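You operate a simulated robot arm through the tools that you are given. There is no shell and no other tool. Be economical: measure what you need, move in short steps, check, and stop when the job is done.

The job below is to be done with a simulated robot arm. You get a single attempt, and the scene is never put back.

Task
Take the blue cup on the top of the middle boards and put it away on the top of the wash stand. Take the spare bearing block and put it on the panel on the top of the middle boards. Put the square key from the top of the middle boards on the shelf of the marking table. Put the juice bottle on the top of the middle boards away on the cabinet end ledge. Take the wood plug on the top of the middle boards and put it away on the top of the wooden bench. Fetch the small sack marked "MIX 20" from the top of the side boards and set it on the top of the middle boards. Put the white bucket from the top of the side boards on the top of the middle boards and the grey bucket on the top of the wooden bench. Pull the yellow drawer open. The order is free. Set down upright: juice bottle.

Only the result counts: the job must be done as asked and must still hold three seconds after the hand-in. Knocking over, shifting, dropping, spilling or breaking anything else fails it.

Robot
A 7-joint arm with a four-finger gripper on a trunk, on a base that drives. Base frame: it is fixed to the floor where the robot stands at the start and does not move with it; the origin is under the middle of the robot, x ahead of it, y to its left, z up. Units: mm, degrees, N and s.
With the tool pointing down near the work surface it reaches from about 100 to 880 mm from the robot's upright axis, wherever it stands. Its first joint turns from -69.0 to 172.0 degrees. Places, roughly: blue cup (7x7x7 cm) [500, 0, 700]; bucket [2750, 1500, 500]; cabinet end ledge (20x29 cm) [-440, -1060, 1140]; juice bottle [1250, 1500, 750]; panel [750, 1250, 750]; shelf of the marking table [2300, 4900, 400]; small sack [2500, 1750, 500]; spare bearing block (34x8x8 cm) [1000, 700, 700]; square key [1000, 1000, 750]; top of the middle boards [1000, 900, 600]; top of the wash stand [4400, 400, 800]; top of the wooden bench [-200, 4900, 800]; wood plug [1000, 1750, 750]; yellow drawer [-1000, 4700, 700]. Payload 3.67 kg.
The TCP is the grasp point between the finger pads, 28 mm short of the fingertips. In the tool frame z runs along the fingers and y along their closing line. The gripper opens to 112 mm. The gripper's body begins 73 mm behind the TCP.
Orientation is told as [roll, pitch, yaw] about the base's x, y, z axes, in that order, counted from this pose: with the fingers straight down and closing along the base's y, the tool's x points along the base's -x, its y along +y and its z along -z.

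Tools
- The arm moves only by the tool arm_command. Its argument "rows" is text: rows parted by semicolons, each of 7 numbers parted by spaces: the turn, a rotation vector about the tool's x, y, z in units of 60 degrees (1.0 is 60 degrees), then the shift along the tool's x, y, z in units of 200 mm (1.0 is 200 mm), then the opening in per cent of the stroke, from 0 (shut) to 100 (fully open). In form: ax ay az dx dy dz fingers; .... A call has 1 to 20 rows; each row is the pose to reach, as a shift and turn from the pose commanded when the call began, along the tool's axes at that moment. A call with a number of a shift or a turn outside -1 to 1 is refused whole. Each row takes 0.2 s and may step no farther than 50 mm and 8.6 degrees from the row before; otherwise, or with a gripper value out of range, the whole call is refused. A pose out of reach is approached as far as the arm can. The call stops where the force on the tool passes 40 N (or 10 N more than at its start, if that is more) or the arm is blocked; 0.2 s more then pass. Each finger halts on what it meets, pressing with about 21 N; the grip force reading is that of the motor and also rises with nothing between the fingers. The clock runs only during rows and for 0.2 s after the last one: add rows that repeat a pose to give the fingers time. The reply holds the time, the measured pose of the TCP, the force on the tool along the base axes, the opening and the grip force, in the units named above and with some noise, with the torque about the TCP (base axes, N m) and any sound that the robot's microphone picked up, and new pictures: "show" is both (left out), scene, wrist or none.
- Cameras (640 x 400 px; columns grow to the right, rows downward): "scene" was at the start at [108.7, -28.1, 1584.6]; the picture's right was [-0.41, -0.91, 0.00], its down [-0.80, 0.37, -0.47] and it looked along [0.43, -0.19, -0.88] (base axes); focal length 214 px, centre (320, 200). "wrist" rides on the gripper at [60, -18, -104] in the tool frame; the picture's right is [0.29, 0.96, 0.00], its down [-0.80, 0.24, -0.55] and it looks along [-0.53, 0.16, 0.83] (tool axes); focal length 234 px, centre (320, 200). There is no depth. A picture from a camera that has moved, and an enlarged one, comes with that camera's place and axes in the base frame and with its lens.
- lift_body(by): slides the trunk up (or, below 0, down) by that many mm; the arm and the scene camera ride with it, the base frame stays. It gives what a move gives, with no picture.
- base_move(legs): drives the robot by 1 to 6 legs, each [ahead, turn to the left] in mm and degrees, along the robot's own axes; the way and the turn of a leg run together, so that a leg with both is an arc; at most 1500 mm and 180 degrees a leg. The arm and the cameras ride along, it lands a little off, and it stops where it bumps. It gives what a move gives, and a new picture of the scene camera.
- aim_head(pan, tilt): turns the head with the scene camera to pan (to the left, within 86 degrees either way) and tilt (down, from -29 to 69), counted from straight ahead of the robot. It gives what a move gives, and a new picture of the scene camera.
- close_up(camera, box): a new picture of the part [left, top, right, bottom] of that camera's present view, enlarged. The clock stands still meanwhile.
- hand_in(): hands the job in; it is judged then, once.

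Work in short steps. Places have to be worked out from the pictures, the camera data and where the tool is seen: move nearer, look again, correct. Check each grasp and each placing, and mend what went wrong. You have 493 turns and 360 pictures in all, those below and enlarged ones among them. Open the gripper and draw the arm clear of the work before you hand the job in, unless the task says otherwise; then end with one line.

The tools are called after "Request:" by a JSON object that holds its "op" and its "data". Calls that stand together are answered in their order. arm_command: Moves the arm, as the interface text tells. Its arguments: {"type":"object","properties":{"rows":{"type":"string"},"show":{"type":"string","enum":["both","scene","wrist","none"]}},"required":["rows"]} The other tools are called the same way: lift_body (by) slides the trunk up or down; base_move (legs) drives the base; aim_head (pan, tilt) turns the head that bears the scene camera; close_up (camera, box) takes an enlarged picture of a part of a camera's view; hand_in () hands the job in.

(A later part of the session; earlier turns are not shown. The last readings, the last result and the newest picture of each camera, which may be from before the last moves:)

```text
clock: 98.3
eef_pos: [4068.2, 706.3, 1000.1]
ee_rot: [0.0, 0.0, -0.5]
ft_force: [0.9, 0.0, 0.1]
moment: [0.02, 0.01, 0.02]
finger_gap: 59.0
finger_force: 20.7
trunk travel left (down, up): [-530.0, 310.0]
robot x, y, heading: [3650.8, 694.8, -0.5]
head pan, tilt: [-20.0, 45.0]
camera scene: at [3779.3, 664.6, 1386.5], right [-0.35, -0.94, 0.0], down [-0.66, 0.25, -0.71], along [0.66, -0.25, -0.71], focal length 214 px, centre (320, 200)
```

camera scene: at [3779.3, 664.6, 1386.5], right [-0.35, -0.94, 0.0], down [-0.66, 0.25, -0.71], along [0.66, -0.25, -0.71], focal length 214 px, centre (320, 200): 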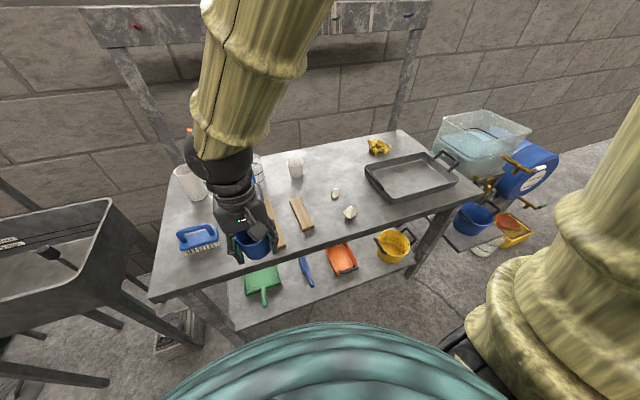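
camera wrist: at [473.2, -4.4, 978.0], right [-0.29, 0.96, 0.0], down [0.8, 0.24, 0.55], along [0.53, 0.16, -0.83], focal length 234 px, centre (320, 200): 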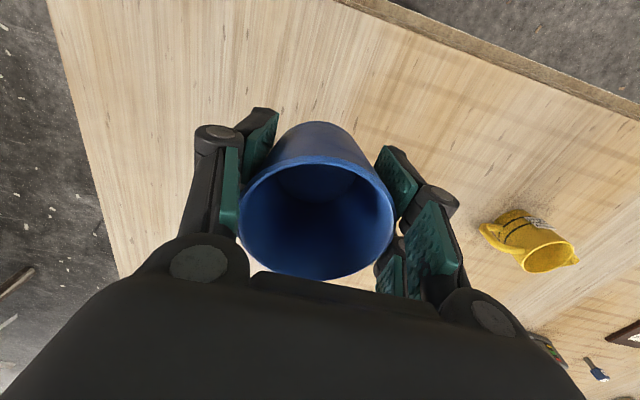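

A free spot on the wash stand is around (4480,340), between white cup, rag, tray and stones. Drive 100 mm nearer, then move the arm over it.

Request:
{"op": "base_move", "data": {"legs": [[100, 0]]}}

Request:
{"op": "arm_command", "data": {"rows": "0 0 0 -0.15 -0.18 0 30;0 0 0 -0.3 -0.36 0 30;0 0 0 -0.45 -0.54 0 30;0 0 0 -0.6 -0.72 0 30;0 0 0 -0.75 -0.9 0 30"}}

```text
clock: 99.4
eef_pos: [4167.8, 706.4, 998.8]
ee_rot: [0.0, 0.1, -0.3]
ft_force: [0.0, 0.0, -0.8]
moment: [0.0, 0.04, 0.02]
finger_gap: 59.0
finger_force: 21.3
trunk travel left (down, up): [-530.0, 310.0]
robot x, y, heading: [3750.3, 692.6, -0.3]
head pan, tilt: [-20.0, 45.0]
camera scene: at [3879.5, 664.2, 1386.2], right [-0.35, -0.94, 0.0], down [-0.66, 0.24, -0.71], along [0.66, -0.24, -0.71], focal length 214 px, centre (320, 200)
```

scene: 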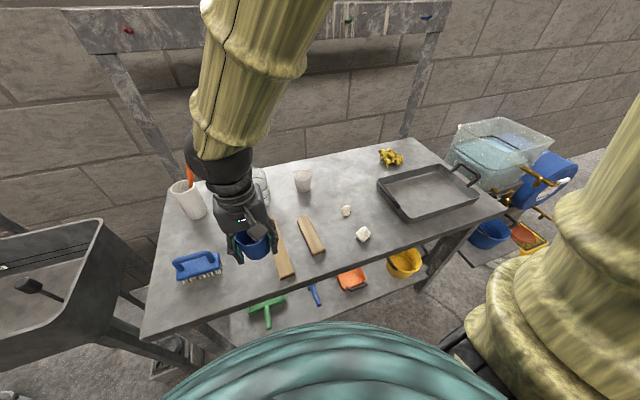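

```text
clock: 100.6
eef_pos: [4320.4, 524.0, 996.6]
ee_rot: [0.0, 0.1, -0.4]
ft_force: [1.1, 0.4, -1.2]
moment: [0.0, 0.03, -0.02]
finger_gap: 58.8
finger_force: 20.8
trunk travel left (down, up): [-530.0, 310.0]
robot x, y, heading: [3749.5, 690.0, -0.4]
head pan, tilt: [-20.0, 45.0]
camera scene: at [3878.6, 663.0, 1386.2], right [-0.35, -0.94, 0.0], down [-0.66, 0.25, -0.71], along [0.66, -0.24, -0.71], focal length 214 px, centre (320, 200)
camera wrist: at [4259.3, 506.1, 1101.5], right [-0.28, 0.96, 0.0], down [0.8, 0.24, 0.55], along [0.53, 0.16, -0.83], focal length 234 px, centre (320, 200)
```

scene: 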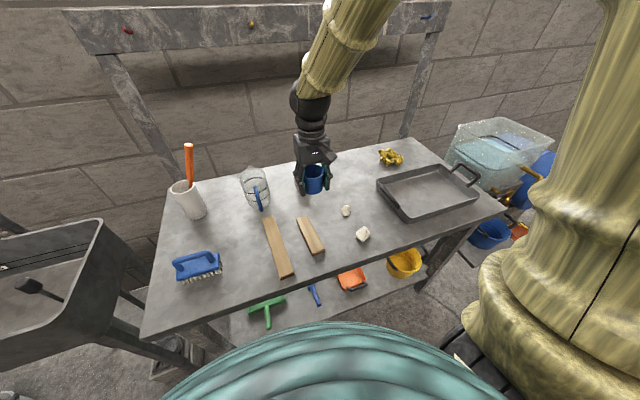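
wrist: 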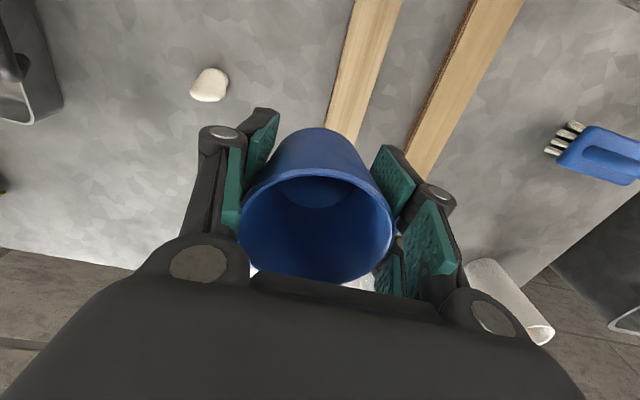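

Continue over the spot (4480,340).

Request:
{"op": "arm_command", "data": {"rows": "0 0 0 -0.16 -0.18 0 30;0 0 0 -0.32 -0.36 0 30;0 0 0 -0.48 -0.55 0 30;0 0 0 -0.64 -0.74 0 30;0 0 0 -0.8 -0.92 0 30;0 0 0 -0.8 -0.92 0.2 30;0 0 0 -0.8 -0.92 0.35 30"}}

Request:
{"op": "close_up", "data": {"camera": "scene", "box": [260, 110, 460, 260]}}

```text
clock: 102.2
eef_pos: [4476.0, 339.9, 929.2]
ee_rot: [0.0, 0.1, -0.4]
ft_force: [0.0, -1.2, -0.3]
moment: [0.0, 0.0, 0.0]
finger_gap: 58.8
finger_force: 20.8
trunk travel left (down, up): [-530.0, 310.0]
robot x, y, heading: [3748.5, 695.1, -0.6]
head pan, tilt: [-20.0, 45.0]
camera scene: at [3878.1, 663.1, 1386.4], right [-0.35, -0.94, 0.0], down [-0.66, 0.25, -0.71], along [0.66, -0.24, -0.71], focal length 214 px, centre (320, 200)
camera wrist: at [4415.7, 321.9, 1034.0], right [-0.28, 0.96, 0.0], down [0.8, 0.24, 0.55], along [0.53, 0.16, -0.83], focal length 234 px, centre (320, 200)
```

scene: 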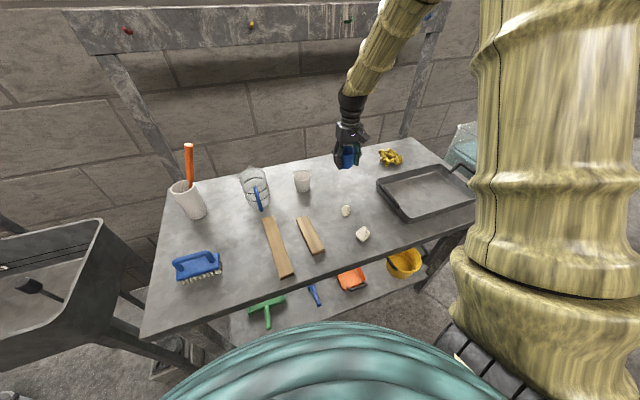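
wrist: 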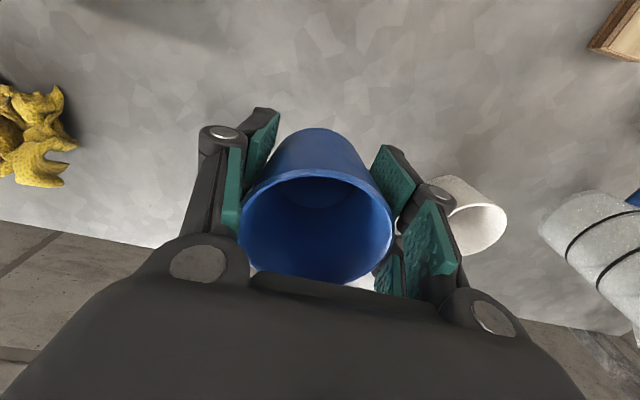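

```text
2.67 times, centred on (360, 185) of scene
camera zoom: at [3878.1, 663.1, 1386.4], right [-0.35, -0.94, 0.0], down [-0.66, 0.25, -0.71], along [0.66, -0.24, -0.71], focal length 572 px, centre (213, 240)
```

zoom: 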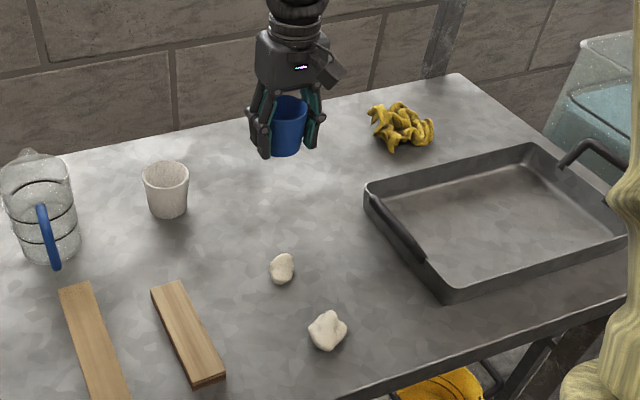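

Spot is clear. Descend to near the surface.

Request:
{"op": "arm_command", "data": {"rows": "0 0 0 0 0 0.2 30;0 0 0 0 0 0.35 30"}}

Request:
{"op": "close_up", "data": {"camera": "scene", "box": [300, 110, 420, 190]}}

```text
clock: 102.8
eef_pos: [4474.9, 339.8, 863.3]
ee_rot: [0.0, 0.1, -0.3]
ft_force: [0.1, -0.9, -0.9]
moment: [-0.04, 0.0, -0.01]
finger_gap: 59.0
finger_force: 20.9
trunk travel left (down, up): [-530.0, 310.0]
robot x, y, heading: [3751.4, 696.2, -0.5]
head pan, tilt: [-20.0, 45.0]
camera scene: at [3877.3, 664.2, 1386.5], right [-0.35, -0.94, 0.0], down [-0.66, 0.24, -0.71], along [0.66, -0.24, -0.71], focal length 214 px, centre (320, 200)
camera wrist: at [4413.5, 322.3, 967.5], right [-0.28, 0.96, 0.0], down [0.8, 0.24, 0.55], along [0.53, 0.16, -0.83], focal length 234 px, centre (320, 200)
```

scene: 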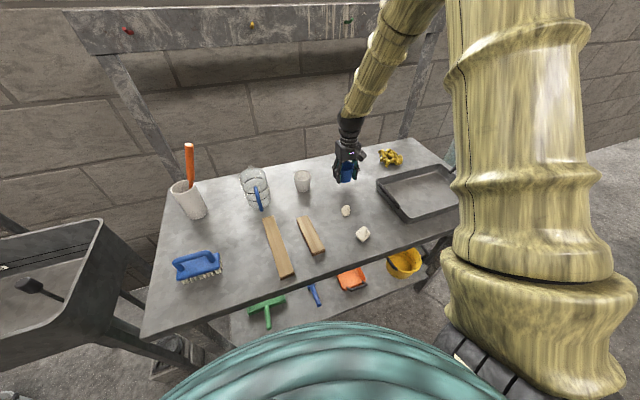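
wrist: 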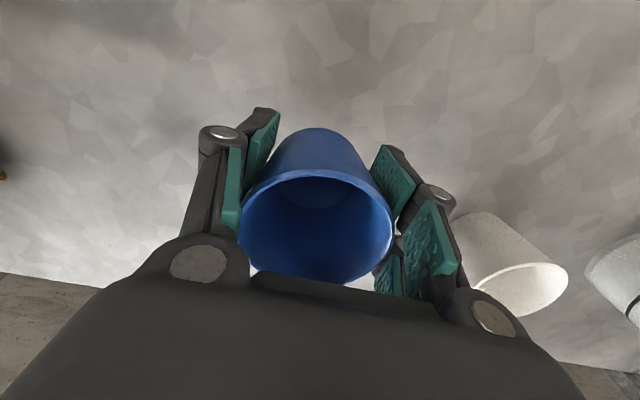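

```text
5.00 times, centred on (360, 150) of scene
camera zoom: at [3877.3, 664.2, 1386.5], right [-0.35, -0.94, 0.0], down [-0.66, 0.24, -0.71], along [0.66, -0.24, -0.71], focal length 1072 px, centre (120, 450)
```

zoom: 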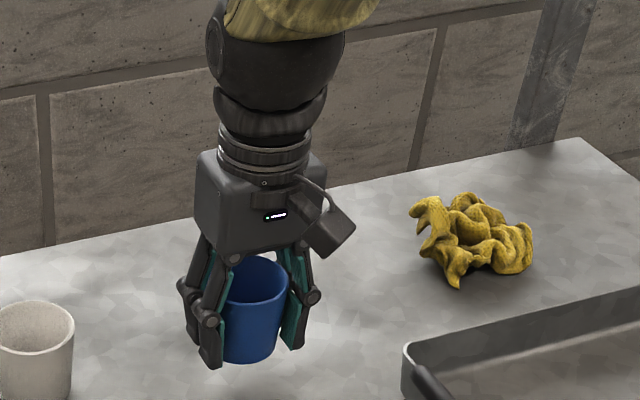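

Descend gently, watching the force.

Request:
{"op": "arm_command", "data": {"rows": "0 0 0 0 0 0.04 30;0 0 0 0 0 0.08 30;0 0 0 0 0 0.1 30;0 0 0 0 0 0.1 30", "show": "none"}}

Request:
{"op": "arm_command", "data": {"rows": "0 0 0 0 0 0.03 30;0 0 0 0 0 0.05 30;0 0 0 0 0 0.05 30", "show": "none"}}

Request:
{"op": "arm_command", "data": {"rows": "0 0 0 0 0 0.03 30;0 0 0 0 0 0.05 30;0 0 0 0 0 0.05 30", "show": "none"}}

```text
clock: 103.8
eef_pos: [4474.5, 341.5, 839.6]
ee_rot: [0.0, -0.1, -0.3]
ft_force: [0.6, -0.4, 0.0]
moment: [-0.01, -0.07, 0.01]
finger_gap: 58.9
finger_force: 20.8
trunk travel left (down, up): [-530.0, 310.0]
robot x, y, heading: [3749.6, 697.8, 0.1]
head pan, tilt: [-20.0, 45.0]
```

```text
clock: 104.6
eef_pos: [4475.6, 341.0, 831.2]
ee_rot: [0.0, -0.1, -0.3]
ft_force: [-1.4, -1.5, 12.4]
moment: [-0.04, -0.27, -0.02]
finger_gap: 58.5
finger_force: 21.1
trunk travel left (down, up): [-530.0, 310.0]
robot x, y, heading: [3748.0, 692.8, -0.2]
head pan, tilt: [-20.0, 45.0]
```

```text
clock: 105.2
eef_pos: [4477.4, 340.1, 827.8]
ee_rot: [-0.2, -0.5, -0.4]
ft_force: [-1.2, -0.8, 24.6]
moment: [0.07, 0.05, 0.0]
finger_gap: 58.2
finger_force: 20.9
trunk travel left (down, up): [-530.0, 310.0]
robot x, y, heading: [3754.8, 697.4, -0.6]
head pan, tilt: [-20.0, 45.0]
stopped in row 2: the force on the tool passed its limit at 46 N (the readings are from after the stop); the commanded pose is now the measured one
```

Contact at z≈831. Ease up 2 mm and release.

Request:
{"op": "arm_command", "data": {"rows": "0 0 0 0 0 -0.01 40;0 0 0 0 0 -0.01 60;0 0 0 0 0 -0.01 80;0 0 0 0 0 -0.01 80;0 0 0 0 0 -0.1 80;0 0 0 0 0 -0.3 80;0 0 0 0 0 -0.5 80;0 0 0 0 0 -0.7 80"}}

Request:
{"op": "close_up", "data": {"camera": "scene", "box": [300, 110, 420, 190]}}

```text
clock: 107.0
eef_pos: [4472.8, 339.3, 964.2]
ee_rot: [-0.1, -0.3, -0.2]
ft_force: [-0.4, 0.3, -0.9]
moment: [0.0, 0.0, 0.04]
finger_gap: 89.6
finger_force: 0.1
trunk travel left (down, up): [-530.0, 310.0]
robot x, y, heading: [3752.6, 696.1, -0.2]
head pan, tilt: [-20.0, 45.0]
camera scene: at [3876.4, 664.5, 1386.5], right [-0.35, -0.94, 0.0], down [-0.66, 0.24, -0.71], along [0.66, -0.24, -0.71], focal length 214 px, centre (320, 200)
camera wrist: at [4411.8, 322.6, 1069.0], right [-0.28, 0.96, 0.0], down [0.8, 0.24, 0.56], along [0.54, 0.16, -0.83], focal length 234 px, centre (320, 200)
```

scene: 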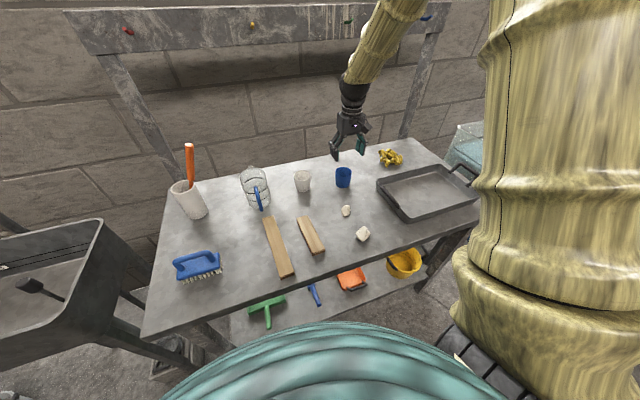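
wrist: 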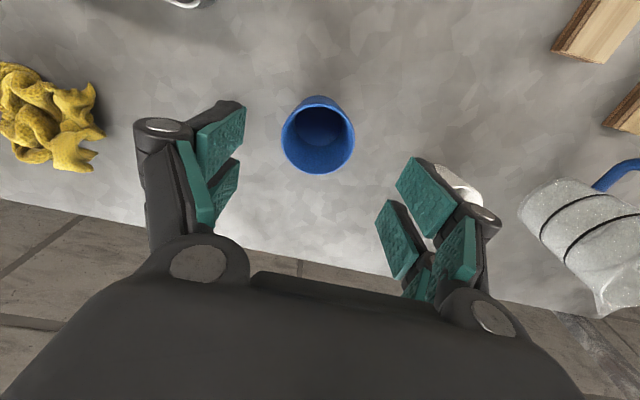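

```text
5.00 times, centred on (360, 150) of scene
camera zoom: at [3876.4, 664.5, 1386.5], right [-0.35, -0.94, 0.0], down [-0.66, 0.24, -0.71], along [0.66, -0.24, -0.71], focal length 1072 px, centre (120, 450)
```

zoom: 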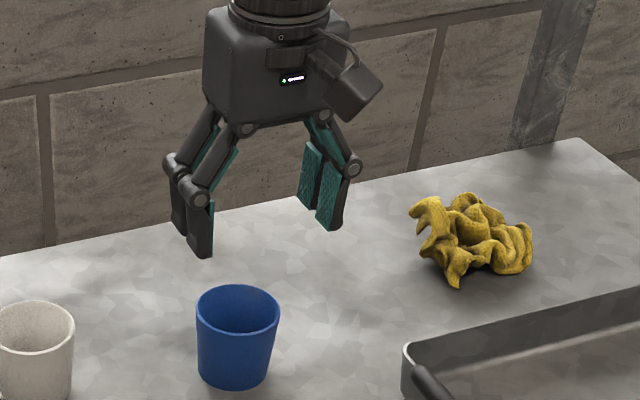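

Cup stands well on the wash stand. Retract the arm back over the base the way it came.

Request:
{"op": "arm_command", "data": {"rows": "0 0 0 0 0 -0.2 80;0 0 0 0.16 0.18 -0.2 80;0 0 0 0.32 0.36 -0.2 80;0 0 0 0.48 0.55 -0.2 80;0 0 0 0.64 0.74 -0.2 80;0 0 0 0.8 0.92 -0.2 80", "show": "none"}}

Request:
{"op": "arm_command", "data": {"rows": "0 0 0 0.16 0.18 0 80;0 0 0 0.32 0.36 0 80;0 0 0 0.48 0.55 0 80;0 0 0 0.64 0.74 0 80;0 0 0 0.75 0.9 0 100", "show": "none"}}

Request:
{"op": "base_move", "data": {"legs": [[-250, 0], [0, 90]]}}

```text
clock: 108.4
eef_pos: [4314.6, 526.0, 1005.5]
ee_rot: [-0.1, -0.4, -0.2]
ft_force: [-0.7, 0.0, 0.9]
moment: [-0.01, -0.03, 0.01]
finger_gap: 89.4
finger_force: 0.0
trunk travel left (down, up): [-530.0, 310.0]
robot x, y, heading: [3754.3, 692.3, -0.1]
head pan, tilt: [-20.0, 45.0]
```

```text
clock: 109.6
eef_pos: [4165.9, 709.8, 1001.1]
ee_rot: [-0.2, -0.3, -0.3]
ft_force: [0.1, 1.0, 0.9]
moment: [-0.06, -0.01, -0.02]
finger_gap: 111.8
finger_force: 0.0
trunk travel left (down, up): [-530.0, 310.0]
robot x, y, heading: [3754.0, 690.8, -0.4]
head pan, tilt: [-20.0, 45.0]
```

```text
clock: 115.3
eef_pos: [3478.3, 1111.7, 1001.1]
ee_rot: [0.0, -0.2, 90.7]
ft_force: [-0.3, 0.1, 0.4]
moment: [0.02, -0.03, 0.03]
finger_gap: 112.2
finger_force: 0.0
trunk travel left (down, up): [-530.0, 310.0]
robot x, y, heading: [3496.7, 695.1, 90.5]
head pan, tilt: [-20.0, 45.0]
camera scene: at [3525.4, 820.9, 1386.4], right [0.94, -0.33, 0.0], down [-0.23, -0.67, -0.71], along [0.23, 0.67, -0.71], focal length 214 px, centre (320, 200)
```

scene: 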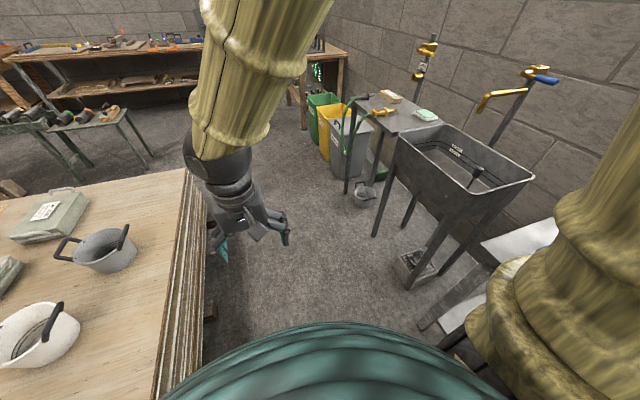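

Drive forward to y≈1280 and turn left to face the buckets.

Request:
{"op": "base_move", "data": {"legs": [[600, 0], [0, 90]]}}

Request:
{"op": "aim_head", "data": {"pan": -10, "tilt": 50}}

```text
clock: 122.5
eef_pos: [3076.6, 1275.3, 1000.4]
ee_rot: [0.0, -0.2, -178.7]
ft_force: [0.2, -0.3, 0.1]
moment: [0.03, 0.01, 0.01]
finger_gap: 112.0
finger_force: 0.0
trunk travel left (down, up): [-530.0, 310.0]
robot x, y, heading: [3490.2, 1296.6, -178.8]
head pan, tilt: [-20.0, 45.0]
camera scene: at [3364.5, 1323.2, 1386.4], right [0.32, 0.95, 0.0], down [0.67, -0.23, -0.71], along [-0.67, 0.23, -0.71], focal length 214 px, centre (320, 200)
```

scene: 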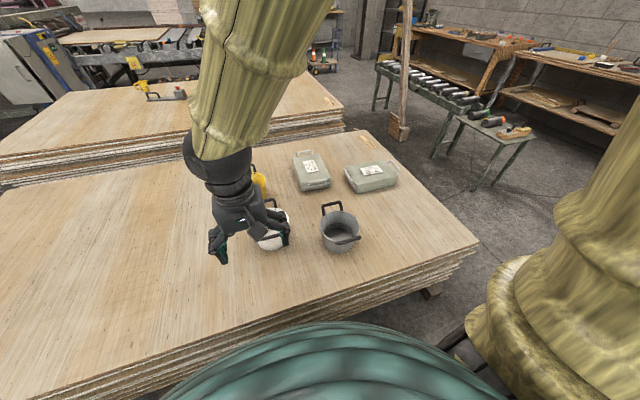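

```text
clock: 123.3
eef_pos: [3075.7, 1276.1, 1001.6]
ee_rot: [0.0, -0.3, -178.7]
ft_force: [-0.4, 1.0, 0.1]
moment: [-0.02, -0.01, 0.0]
finger_gap: 112.1
finger_force: 0.0
trunk travel left (down, up): [-530.0, 310.0]
robot x, y, heading: [3492.9, 1299.2, -178.9]
head pan, tilt: [-10.0, 50.0]
camera scene: at [3365.5, 1309.0, 1379.5], right [0.15, 0.99, 0.0], down [0.76, -0.12, -0.64], along [-0.64, 0.1, -0.77], focal length 214 px, centre (320, 200)
```

scene: 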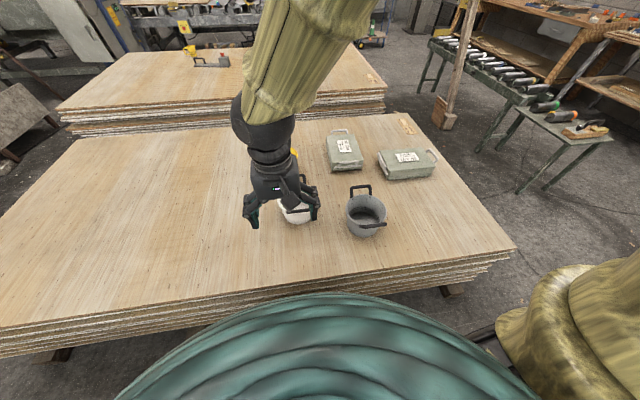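

I'll zoom in on the buckets.

Request:
{"op": "close_up", "data": {"camera": "scene", "box": [240, 120, 440, 260]}}

Request:
{"op": "arm_command", "data": {"rows": "0 0 0 0.2 0.1 0 100;0 0 0 0.4 0.2 0 100;0 0 0 0.5 0.4 0 100;0 0 0 0.5 0.6 0 100"}}

```text
2.86 times, centred on (340, 190) of scene
camera zoom: at [3365.5, 1309.0, 1379.5], right [0.15, 0.99, 0.0], down [0.76, -0.12, -0.64], along [-0.64, 0.1, -0.77], focal length 613 px, centre (263, 229)
```

zoom: 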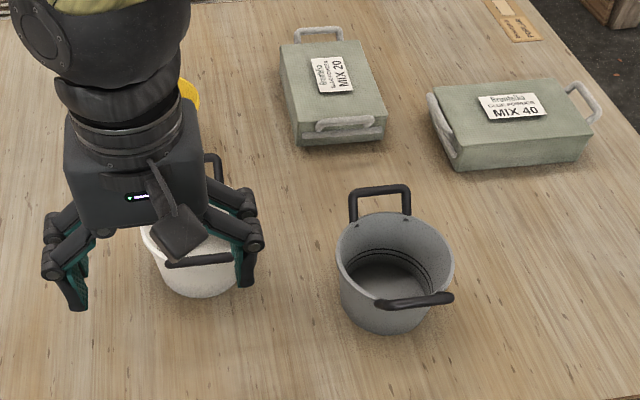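

```text
clock: 124.3
eef_pos: [3183.1, 1158.6, 998.4]
ee_rot: [-0.1, -0.2, -178.7]
ft_force: [1.0, 0.8, 0.2]
moment: [0.04, 0.0, 0.0]
finger_gap: 112.2
finger_force: 0.0
trunk travel left (down, up): [-530.0, 310.0]
robot x, y, heading: [3492.0, 1304.0, -178.5]
head pan, tilt: [-10.0, 50.0]
camera scene: at [3365.3, 1307.3, 1379.5], right [0.15, 0.99, 0.0], down [0.76, -0.12, -0.64], along [-0.64, 0.1, -0.77], focal length 214 px, centre (320, 200)
camera wrist: at [3241.4, 1177.5, 1102.4], right [0.31, -0.95, 0.0], down [-0.79, -0.26, 0.56], along [-0.53, -0.17, -0.83], focal length 234 px, centre (320, 200)
```

scene: 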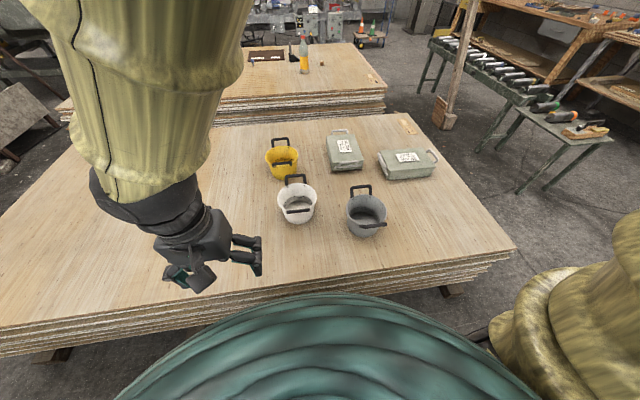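
wrist: 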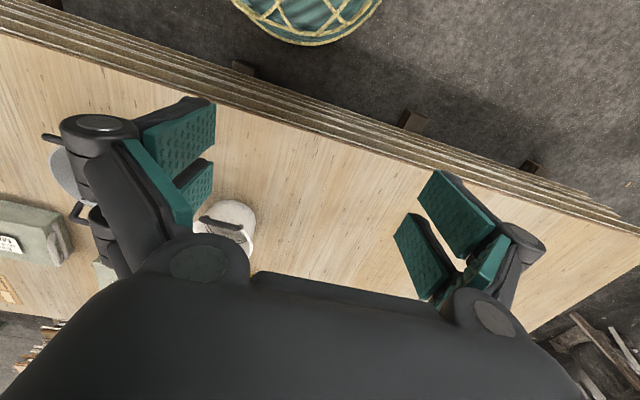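

Request:
{"op": "close_up", "data": {"camera": "scene", "box": [255, 120, 415, 245]}}

```text
3.20 times, centred on (335, 182) of scene
camera zoom: at [3365.3, 1307.3, 1379.5], right [0.15, 0.99, 0.0], down [0.76, -0.12, -0.64], along [-0.64, 0.1, -0.77], focal length 686 px, centre (272, 256)
```

zoom: 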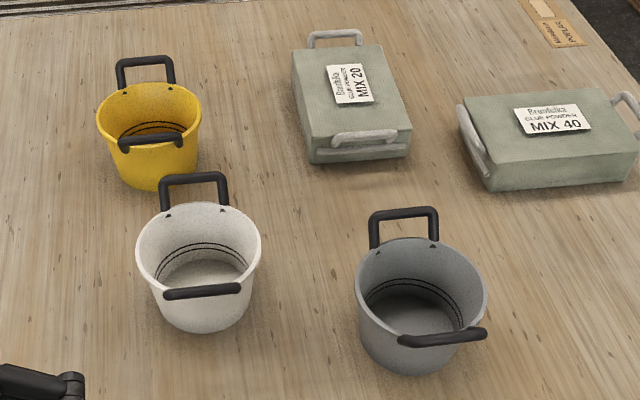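

Both bucket handles lean outward along x, so I'll grip the wall at the −y side. First bring the wrist camera over the white bucket.

Request:
{"op": "arm_command", "data": {"rows": "0 0 0 -0.2 -0.08 0 100;0 0 0 -0.4 -0.16 0 100;0 0 0 -0.6 -0.24 0 100;0 0 0 -0.8 -0.32 0 100;0 0 0 -0.95 -0.4 0 100", "show": "none"}}

Request:
{"op": "arm_command", "data": {"rows": "0 0 0 -0.2 -0.05 0 100;0 0 0 -0.4 -0.1 0 100;0 0 0 -0.6 -0.15 0 100;0 0 0 -0.8 -0.2 0 100;0 0 0 -0.95 -0.25 0 100"}}

```text
clock: 125.5
eef_pos: [2986.0, 1234.9, 1002.6]
ee_rot: [-0.1, -0.2, -178.7]
ft_force: [-0.5, 0.2, 0.4]
moment: [0.03, 0.0, 0.01]
finger_gap: 112.1
finger_force: 0.1
trunk travel left (down, up): [-530.0, 310.0]
robot x, y, heading: [3489.1, 1300.9, -178.5]
head pan, tilt: [-10.0, 50.0]
```

```text
clock: 126.7
eef_pos: [2796.6, 1277.5, 1005.8]
ee_rot: [0.0, -0.2, -178.7]
ft_force: [0.2, -0.9, -0.1]
moment: [-0.05, -0.03, -0.02]
finger_gap: 112.0
finger_force: 0.0
trunk travel left (down, up): [-530.0, 310.0]
robot x, y, heading: [3493.9, 1302.6, -178.7]
head pan, tilt: [-10.0, 50.0]
camera scene: at [3364.8, 1309.1, 1379.4], right [0.15, 0.99, 0.0], down [0.76, -0.12, -0.64], along [-0.63, 0.1, -0.77], focal length 214 px, centre (320, 200)
camera wrist: at [2855.8, 1298.0, 1109.5], right [0.31, -0.95, 0.0], down [-0.79, -0.26, 0.56], along [-0.53, -0.17, -0.83], focal length 234 px, centre (320, 200)
```

scene: 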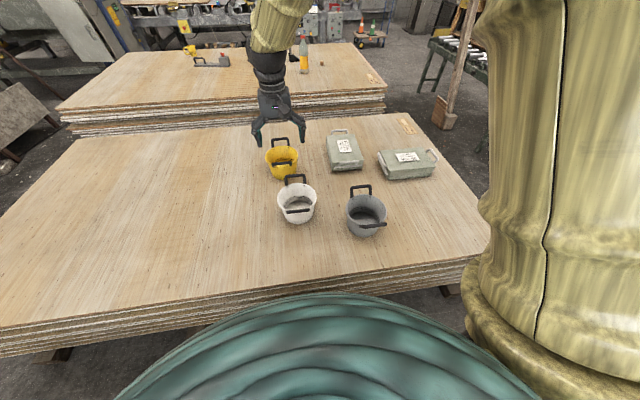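
wrist: 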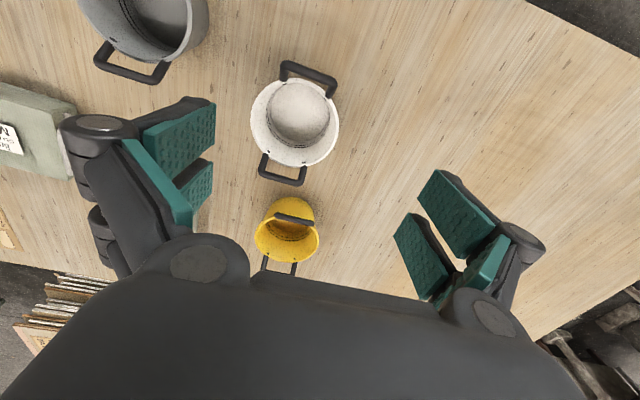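

Triangulated: white bucket centre (2718,1306), rim z≈644, Ø≈174, boards top ≈525. Go to the −y wall point (2718,1220) and lower the trunk by 290.

Request:
{"op": "arm_command", "data": {"rows": "0 0 0 -0.2 0.14 0 100;0 0 0 -0.395 0.28 0 100", "show": "none"}}

Request:
{"op": "lift_body", "data": {"by": -290}}

Request:
{"op": "arm_command", "data": {"rows": "0 0 0 0 0 0 100"}}

```text
clock: 127.3
eef_pos: [2718.8, 1216.9, 1002.8]
ee_rot: [-0.1, -0.1, -178.7]
ft_force: [-0.7, -0.7, 0.1]
moment: [0.01, 0.0, -0.03]
finger_gap: 111.7
finger_force: 0.0
trunk travel left (down, up): [-530.0, 310.0]
robot x, y, heading: [3492.3, 1300.0, -178.4]
head pan, tilt: [-10.0, 50.0]
```

```text
clock: 130.2
eef_pos: [2719.4, 1216.4, 714.5]
ee_rot: [0.0, -0.2, -178.7]
ft_force: [-0.5, -0.1, 0.5]
moment: [-0.03, 0.0, -0.03]
finger_gap: 111.9
finger_force: 0.1
trunk travel left (down, up): [-240.0, 600.0]
robot x, y, heading: [3492.1, 1296.1, -178.6]
head pan, tilt: [-10.0, 50.0]
```

```text
clock: 130.6
eef_pos: [2720.4, 1217.5, 714.7]
ee_rot: [0.0, -0.2, -178.7]
ft_force: [0.6, -0.3, 0.3]
moment: [0.02, -0.01, 0.0]
finger_gap: 111.7
finger_force: 0.1
trunk travel left (down, up): [-240.0, 600.0]
robot x, y, heading: [3492.8, 1297.9, -178.6]
head pan, tilt: [-10.0, 50.0]
camera scene: at [3365.4, 1308.8, 1089.5], right [0.15, 0.99, 0.0], down [0.76, -0.12, -0.64], along [-0.64, 0.1, -0.77], focal length 214 px, centre (320, 200)
camera wrist: at [2779.0, 1236.8, 818.4], right [0.31, -0.95, 0.0], down [-0.79, -0.26, 0.56], along [-0.53, -0.17, -0.83], focal length 234 px, centre (320, 200)
```

scene: 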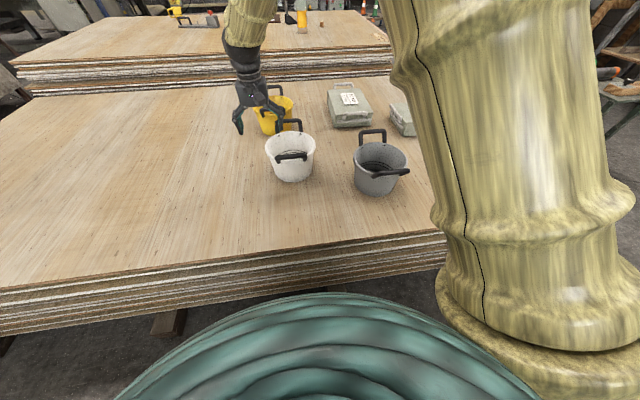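
wrist: 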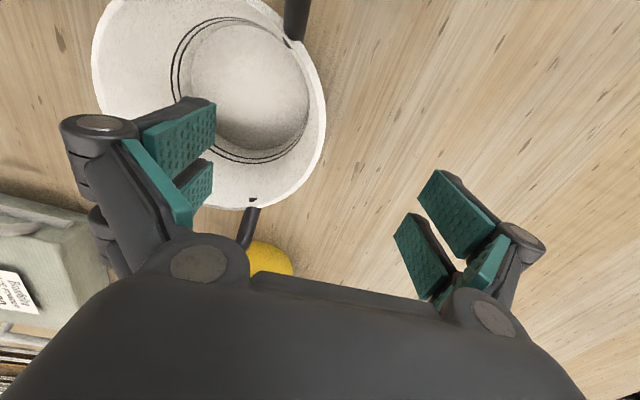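

The wall is centred between the fingers. Descend 92 mm and close.

Request:
{"op": "arm_command", "data": {"rows": "0 0 0 0 0 0.16 100;0 0 0 0 0 0.32 100;0 0 0 0 0 0.46 100;0 0 0 0 0 0.46 70;0 0 0 0 0 0.46 40;0 0 0 0 0 0.46 10;0 0 0 0 0 0.46 0;0 0 0 0 0 0.46 0"}}

```text
clock: 132.4
eef_pos: [2717.8, 1215.5, 623.5]
ee_rot: [0.0, -0.2, -178.8]
ft_force: [1.5, -0.6, 3.8]
moment: [0.51, -0.36, -0.3]
finger_gap: 11.8
finger_force: 20.7
trunk travel left (down, up): [-240.0, 600.0]
robot x, y, heading: [3493.4, 1297.9, -178.6]
head pan, tilt: [-10.0, 50.0]
camera scene: at [3365.7, 1308.8, 1089.6], right [0.15, 0.99, 0.0], down [0.76, -0.12, -0.64], along [-0.64, 0.1, -0.77], focal length 214 px, centre (320, 200)
camera wrist: at [2776.2, 1236.0, 727.5], right [0.31, -0.95, 0.0], down [-0.79, -0.26, 0.56], along [-0.53, -0.17, -0.83], focal length 234 px, centre (320, 200)
```

scene: 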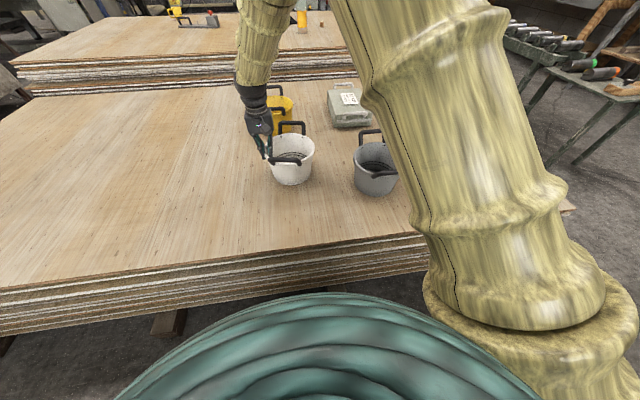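
wrist: 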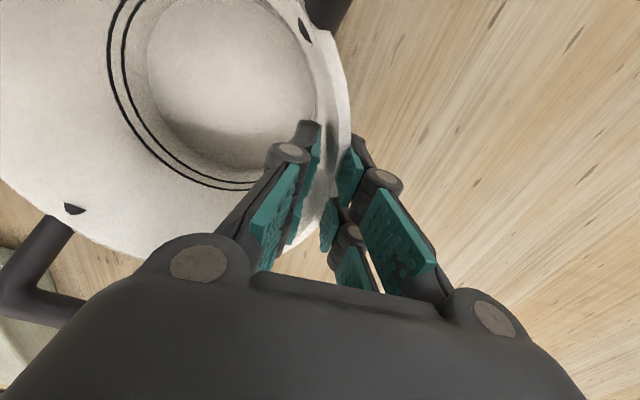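

Wall gripped (gap 12 mm). Lift slowly and check for slip or tilt.

Request:
{"op": "arm_command", "data": {"rows": "0 0 0 0 0 -0.04 0;0 0 0 0 0 -0.1 0;0 0 0 0 0 -0.2 0;0 0 0 0 0 -0.3 0;0 0 0 0 0 -0.3 0"}}

```text
clock: 133.6
eef_pos: [2719.9, 1216.7, 683.9]
ee_rot: [0.0, -0.2, -178.7]
ft_force: [-0.1, 0.4, -3.5]
moment: [-0.17, 0.0, -0.01]
finger_gap: 10.1
finger_force: 20.6
trunk travel left (down, up): [-240.0, 600.0]
robot x, y, heading: [3492.1, 1302.3, -178.7]
head pan, tilt: [-10.0, 50.0]
camera scene: at [3365.4, 1308.8, 1089.5], right [0.15, 0.99, 0.0], down [0.76, -0.12, -0.64], along [-0.64, 0.1, -0.77], focal length 214 px, centre (320, 200)
camera wrist: at [2779.7, 1235.9, 788.1], right [0.31, -0.95, 0.0], down [-0.79, -0.26, 0.56], along [-0.53, -0.17, -0.83], focal length 234 px, centre (320, 200)
```

scene: 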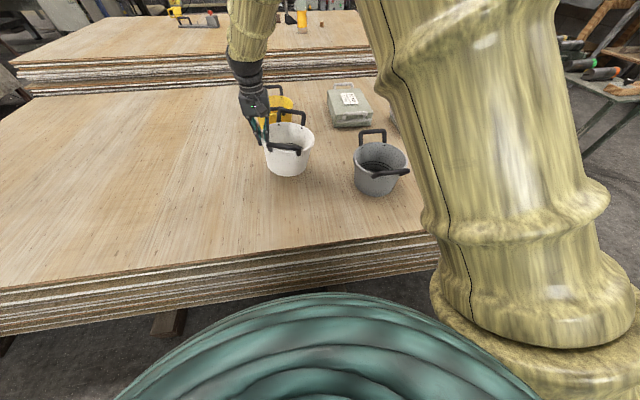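
wrist: 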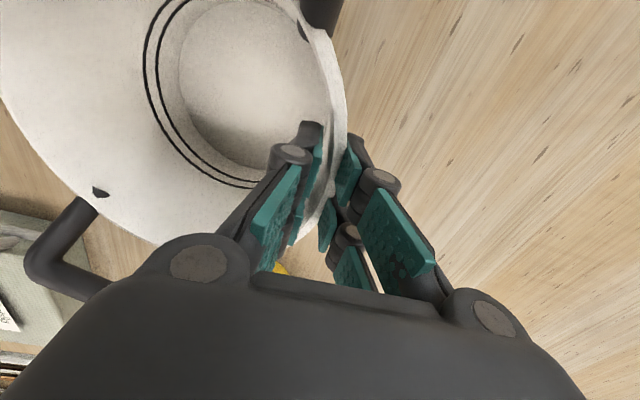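

Lifted (≈0.36 kg), level. Raise trunk, retract, then head back north around the boards.

Request:
{"op": "lift_body", "data": {"by": 300}}

Request:
{"op": "arm_command", "data": {"rows": "0 0 0 0.2 0 0 0;0 0 0 0.4 0 0 0;0 0 0 0.6 0 0 0;0 0 0 0.8 0 0 0;0 0 0 0.95 0 0 0", "show": "none"}}

Request:
{"op": "arm_command", "data": {"rows": "0 0 0 0.2 0 0 0;0 0 0 0.4 0 0 0;0 0 0 0.6 0 0 0;0 0 0 0.75 0 0 0"}}

```text
clock: 136.6
eef_pos: [2720.8, 1216.7, 983.4]
ee_rot: [0.0, -0.2, -178.7]
ft_force: [-0.4, 0.8, -2.6]
moment: [-0.15, 0.0, 0.02]
finger_gap: 9.9
finger_force: 21.2
trunk travel left (down, up): [-540.0, 300.0]
robot x, y, heading: [3493.0, 1299.6, -178.6]
head pan, tilt: [-10.0, 50.0]
```

```text
clock: 137.8
eef_pos: [2911.4, 1221.9, 984.5]
ee_rot: [0.0, -0.2, -178.7]
ft_force: [0.6, -0.4, -1.8]
moment: [-0.19, 0.04, 0.0]
finger_gap: 9.8
finger_force: 21.1
trunk travel left (down, up): [-540.0, 300.0]
robot x, y, heading: [3489.4, 1298.2, -178.7]
head pan, tilt: [-10.0, 50.0]
```

```text
clock: 138.8
eef_pos: [3059.9, 1229.1, 982.0]
ee_rot: [-0.2, -0.2, -178.7]
ft_force: [0.1, 0.4, -2.2]
moment: [-0.25, -0.02, 0.01]
finger_gap: 9.6
finger_force: 21.1
trunk travel left (down, up): [-540.0, 300.0]
robot x, y, heading: [3489.1, 1301.7, -178.7]
head pan, tilt: [-10.0, 50.0]
camera scene: at [3370.2, 1333.9, 1391.7], right [0.45, 0.89, 0.0], down [0.67, -0.34, -0.66], along [-0.59, 0.3, -0.75], focal length 214 px, centre (320, 200)
camera wrist: at [3120.6, 1248.1, 1086.0], right [0.31, -0.95, 0.0], down [-0.79, -0.26, 0.56], along [-0.53, -0.17, -0.83], focal length 234 px, centre (320, 200)
```

scene: 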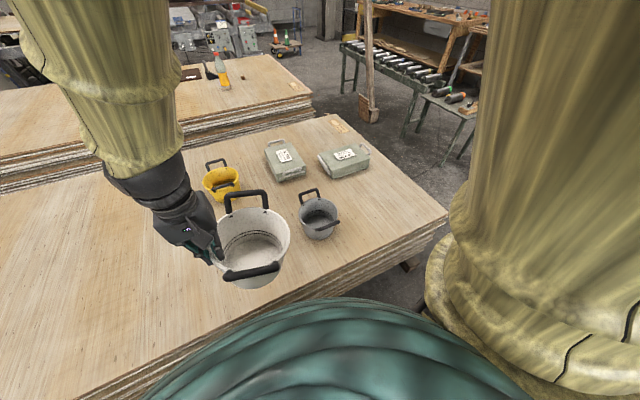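
wrist: 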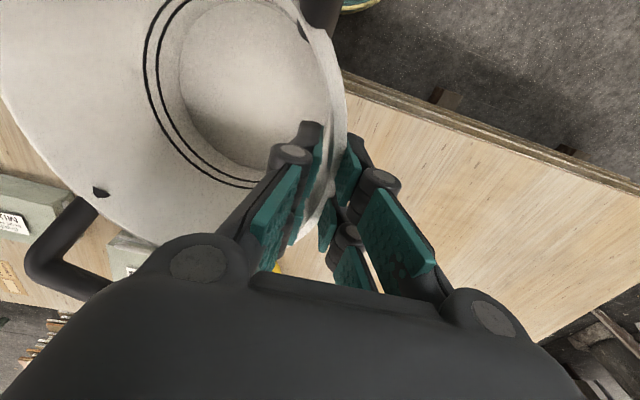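

Turn north, drive up the far aisle, and turn west into the north corridor.

Request:
{"op": "base_move", "data": {"legs": [[0, -91], [1330, 0]]}}

Request:
{"op": "aim_head", "data": {"pan": 40, "tilt": 45}}

```text
clock: 149.2
eef_pos: [3492.2, 3033.7, 983.0]
ee_rot: [0.0, -0.2, 87.2]
ft_force: [-0.8, 0.5, -2.1]
moment: [0.04, 0.17, 0.0]
finger_gap: 10.1
finger_force: 21.0
trunk travel left (down, up): [-540.0, 300.0]
robot x, y, heading: [3532.0, 2601.2, 87.2]
head pan, tilt: [-10.0, 50.0]
camera scene: at [3574.6, 2714.8, 1388.8], right [0.87, -0.49, 0.0], down [-0.38, -0.67, -0.64], along [0.31, 0.55, -0.77], focal length 214 px, centre (320, 200)
```

scene: 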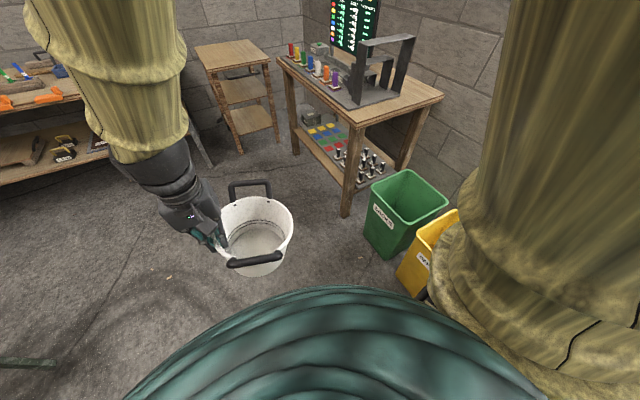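

```text
clock: 150.4
eef_pos: [3491.7, 3033.2, 982.5]
ee_rot: [0.0, -0.2, 87.2]
ft_force: [-0.6, -0.6, -2.8]
moment: [0.02, 0.23, -0.02]
finger_gap: 9.9
finger_force: 20.5
trunk travel left (down, up): [-540.0, 300.0]
robot x, y, heading: [3531.6, 2597.6, 87.0]
head pan, tilt: [40.0, 45.0]
camera scene: at [3574.4, 2714.7, 1389.1], right [0.87, -0.49, 0.0], down [-0.38, -0.67, -0.64], along [0.31, 0.56, -0.77], focal length 214 px, centre (320, 200)
```

scene: 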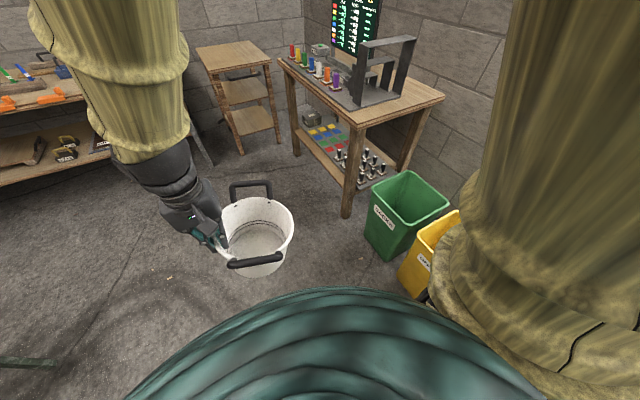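

The head seems blocked by the arm; extend the arm slightly, then move on.

Request:
{"op": "arm_command", "data": {"rows": "0 0 0 -0.2 0 0 0;0 0 0 -0.35 0 0 0", "show": "none"}}

Request:
{"op": "base_move", "data": {"legs": [[60, 0], [0, 93]]}}

Request:
{"op": "aim_head", "data": {"pan": -15, "tilt": 42}}

```text
clock: 151.0
eef_pos: [3496.1, 3106.2, 982.8]
ee_rot: [-0.1, -0.4, 87.2]
ft_force: [-0.7, 0.5, -2.6]
moment: [0.01, 0.17, 0.0]
finger_gap: 9.9
finger_force: 20.8
trunk travel left (down, up): [-540.0, 300.0]
robot x, y, heading: [3533.1, 2601.8, 87.1]
head pan, tilt: [40.0, 45.0]
```

```text
clock: 155.9
eef_pos: [3031.5, 2597.6, 983.5]
ee_rot: [0.1, -0.2, 179.7]
ft_force: [0.4, 0.1, -2.2]
moment: [-0.17, -0.01, 0.0]
finger_gap: 10.2
finger_force: 21.9
trunk travel left (down, up): [-540.0, 300.0]
robot x, y, heading: [3535.1, 2661.5, 179.4]
head pan, tilt: [40.0, 45.0]
camera scene: at [3424.3, 2605.1, 1396.4], right [-0.64, 0.77, 0.0], down [0.54, 0.45, -0.71], along [-0.54, -0.45, -0.71], focal length 214 px, centre (320, 200)
```

scene: 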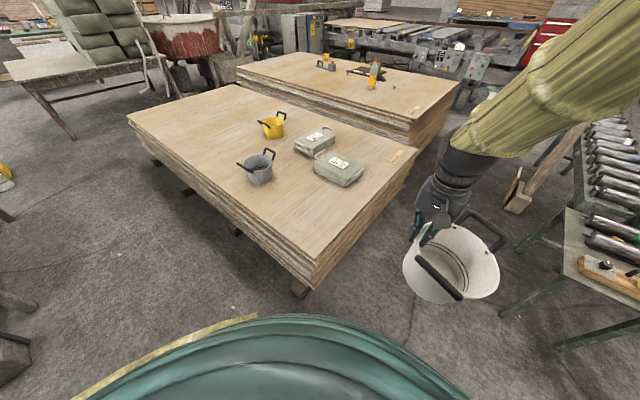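

```text
clock: 157.1
eef_pos: [3032.1, 2597.8, 982.7]
ee_rot: [0.1, -0.1, 179.7]
ft_force: [-0.1, 0.5, -2.8]
moment: [-0.21, 0.0, 0.0]
finger_gap: 10.1
finger_force: 21.1
trunk travel left (down, up): [-540.0, 300.0]
robot x, y, heading: [3539.7, 2658.7, 179.8]
head pan, tilt: [-15.0, 42.0]
camera scene: at [3406.2, 2679.2, 1400.7], right [0.26, 0.96, 0.0], down [0.65, -0.18, -0.74], along [-0.72, 0.2, -0.67], focal length 214 px, centre (320, 200)
```

scene: 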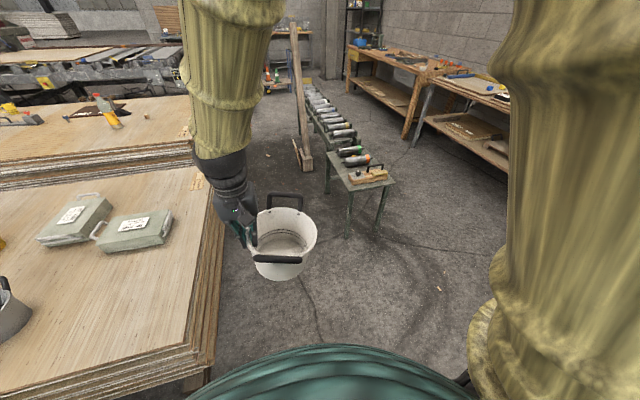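

Corridor clear; drive west 2000 to x≈1530.

Request:
{"op": "base_move", "data": {"legs": [[1000, 0], [1000, 0]]}}

```text
clock: 167.2
eef_pos: [1000.5, 2654.5, 982.2]
ee_rot: [0.0, -0.2, 178.0]
ft_force: [-0.2, 0.9, -1.9]
moment: [-0.21, 0.01, 0.01]
finger_gap: 10.2
finger_force: 21.0
trunk travel left (down, up): [-540.0, 300.0]
robot x, y, heading: [1509.4, 2697.4, 177.9]
head pan, tilt: [-15.0, 42.0]
camera scene: at [1377.1, 2724.7, 1400.7], right [0.29, 0.96, 0.0], down [0.64, -0.19, -0.74], along [-0.71, 0.22, -0.67], focal length 214 px, centre (320, 200)
```

scene: 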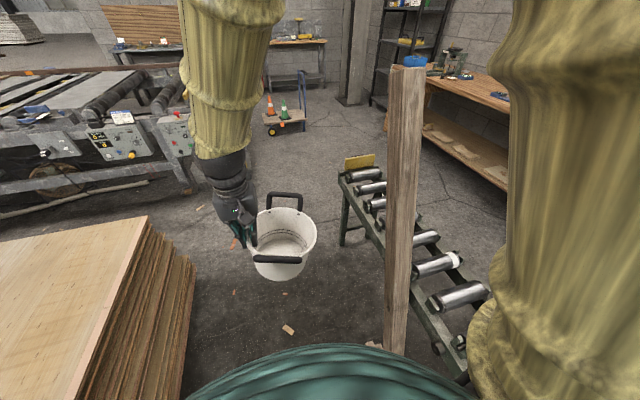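

Turn left to face the middle boards and move a bit closer.

Request:
{"op": "base_move", "data": {"legs": [[0, 92], [150, 0]]}}

Request:
{"op": "aim_head", "data": {"pan": -10, "tilt": 45}}

```text
clock: 172.5
eef_pos: [1560.4, 2039.6, 982.1]
ee_rot: [0.0, -0.1, -90.9]
ft_force: [-0.4, -0.3, -2.0]
moment: [0.03, -0.16, 0.03]
finger_gap: 10.1
finger_force: 21.2
trunk travel left (down, up): [-540.0, 300.0]
robot x, y, heading: [1504.5, 2546.0, -90.7]
head pan, tilt: [-15.0, 42.0]
camera scene: at [1481.9, 2413.8, 1400.5], right [-0.96, 0.27, 0.0], down [0.18, 0.64, -0.74], along [-0.2, -0.71, -0.67], focal length 214 px, centre (320, 200)
```

scene: 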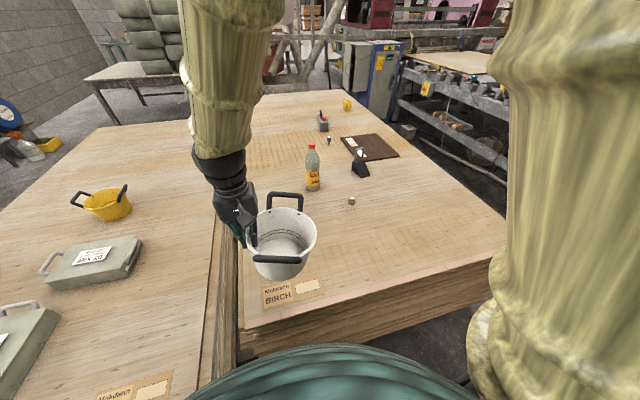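

```text
clock: 173.1
eef_pos: [1560.5, 2041.6, 983.7]
ee_rot: [-0.1, -0.3, -91.0]
ft_force: [-0.1, -0.1, -2.3]
moment: [-0.02, -0.18, 0.0]
finger_gap: 10.3
finger_force: 21.5
trunk travel left (down, up): [-540.0, 300.0]
robot x, y, heading: [1506.6, 2548.4, -91.1]
head pan, tilt: [-10.0, 45.0]
camera scene: at [1489.4, 2416.3, 1396.5], right [-0.98, 0.19, 0.0], down [0.13, 0.69, -0.71], along [-0.13, -0.69, -0.71], focal length 214 px, centre (320, 200)
```

scene: 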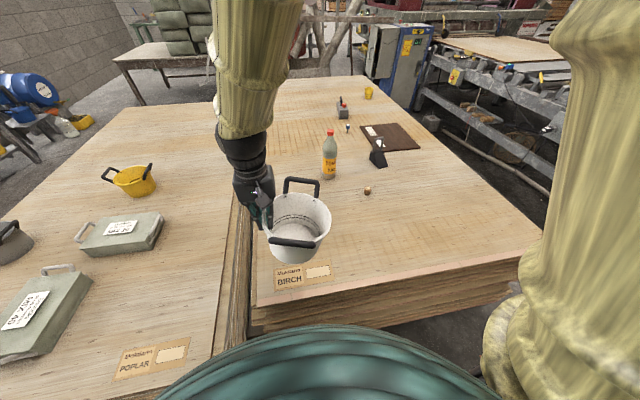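

Boards edge at x≈1683. I'll place the bucket with centre near (1510,1835): move arm ahead, then lower the trunk 190.

Request:
{"op": "arm_command", "data": {"rows": "0 0 0 -0.2 0.04 0 0;0 0 0 -0.4 0.08 0 0;0 0 0 -0.6 0.12 0 0;0 0 0 -0.8 0.16 0 0;0 0 0 -1 0.19 0 0", "show": "none"}}

Request:
{"op": "lift_body", "data": {"by": -200}}

Request:
{"op": "arm_command", "data": {"rows": "0 0 0 0 0 0.1 0;0 0 0 0 0 0.15 0"}}

```text
clock: 174.3
eef_pos: [1594.9, 1840.5, 989.8]
ee_rot: [0.6, -0.3, -91.1]
ft_force: [-0.4, -0.6, -2.2]
moment: [0.02, -0.21, 0.01]
finger_gap: 10.0
finger_force: 20.8
trunk travel left (down, up): [-540.0, 300.0]
robot x, y, heading: [1504.0, 2544.3, -91.1]
head pan, tilt: [-10.0, 45.0]
```

```text
clock: 176.5
eef_pos: [1592.8, 1841.6, 787.8]
ee_rot: [0.5, -0.1, -91.3]
ft_force: [-0.2, 0.3, -2.8]
moment: [-0.01, -0.18, 0.01]
finger_gap: 10.0
finger_force: 21.1
trunk travel left (down, up): [-340.0, 500.0]
robot x, y, heading: [1506.6, 2547.8, -90.9]
head pan, tilt: [-10.0, 45.0]
```

```text
clock: 177.1
eef_pos: [1592.2, 1839.6, 766.0]
ee_rot: [1.2, -0.6, -91.7]
ft_force: [3.1, -0.3, 4.0]
moment: [0.05, 0.48, 0.01]
finger_gap: 12.1
finger_force: 21.1
trunk travel left (down, up): [-340.0, 500.0]
robot x, y, heading: [1505.9, 2550.4, -90.8]
head pan, tilt: [-10.0, 45.0]
camera scene: at [1489.8, 2416.5, 1196.6], right [-0.98, 0.19, 0.0], down [0.13, 0.69, -0.71], along [-0.13, -0.69, -0.71], focal length 214 px, centre (320, 200)
camera wrist: at [1573.5, 1901.1, 869.7], right [0.96, 0.26, 0.02], down [0.21, -0.8, 0.57], along [0.16, -0.54, -0.82], focal length 234 px, centre (320, 200)
```

scene: 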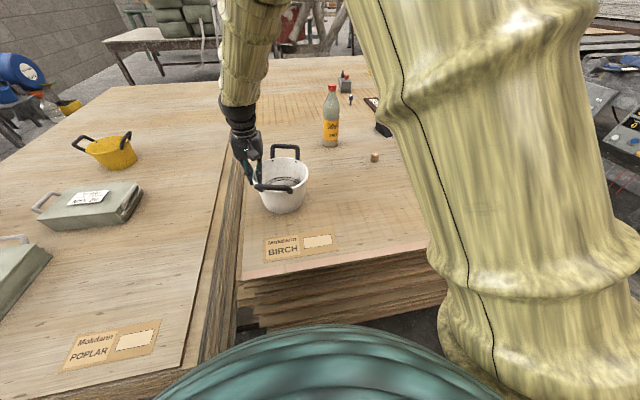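
wrist: 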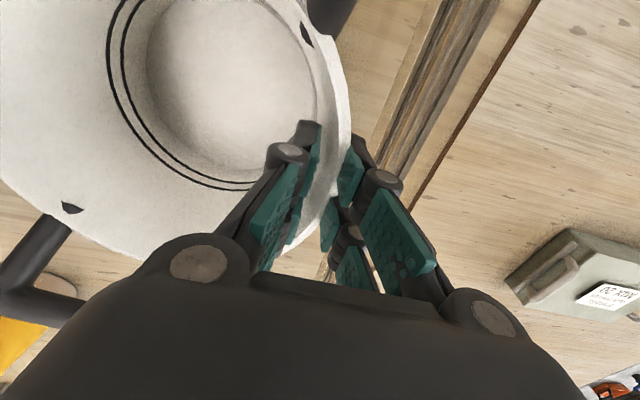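

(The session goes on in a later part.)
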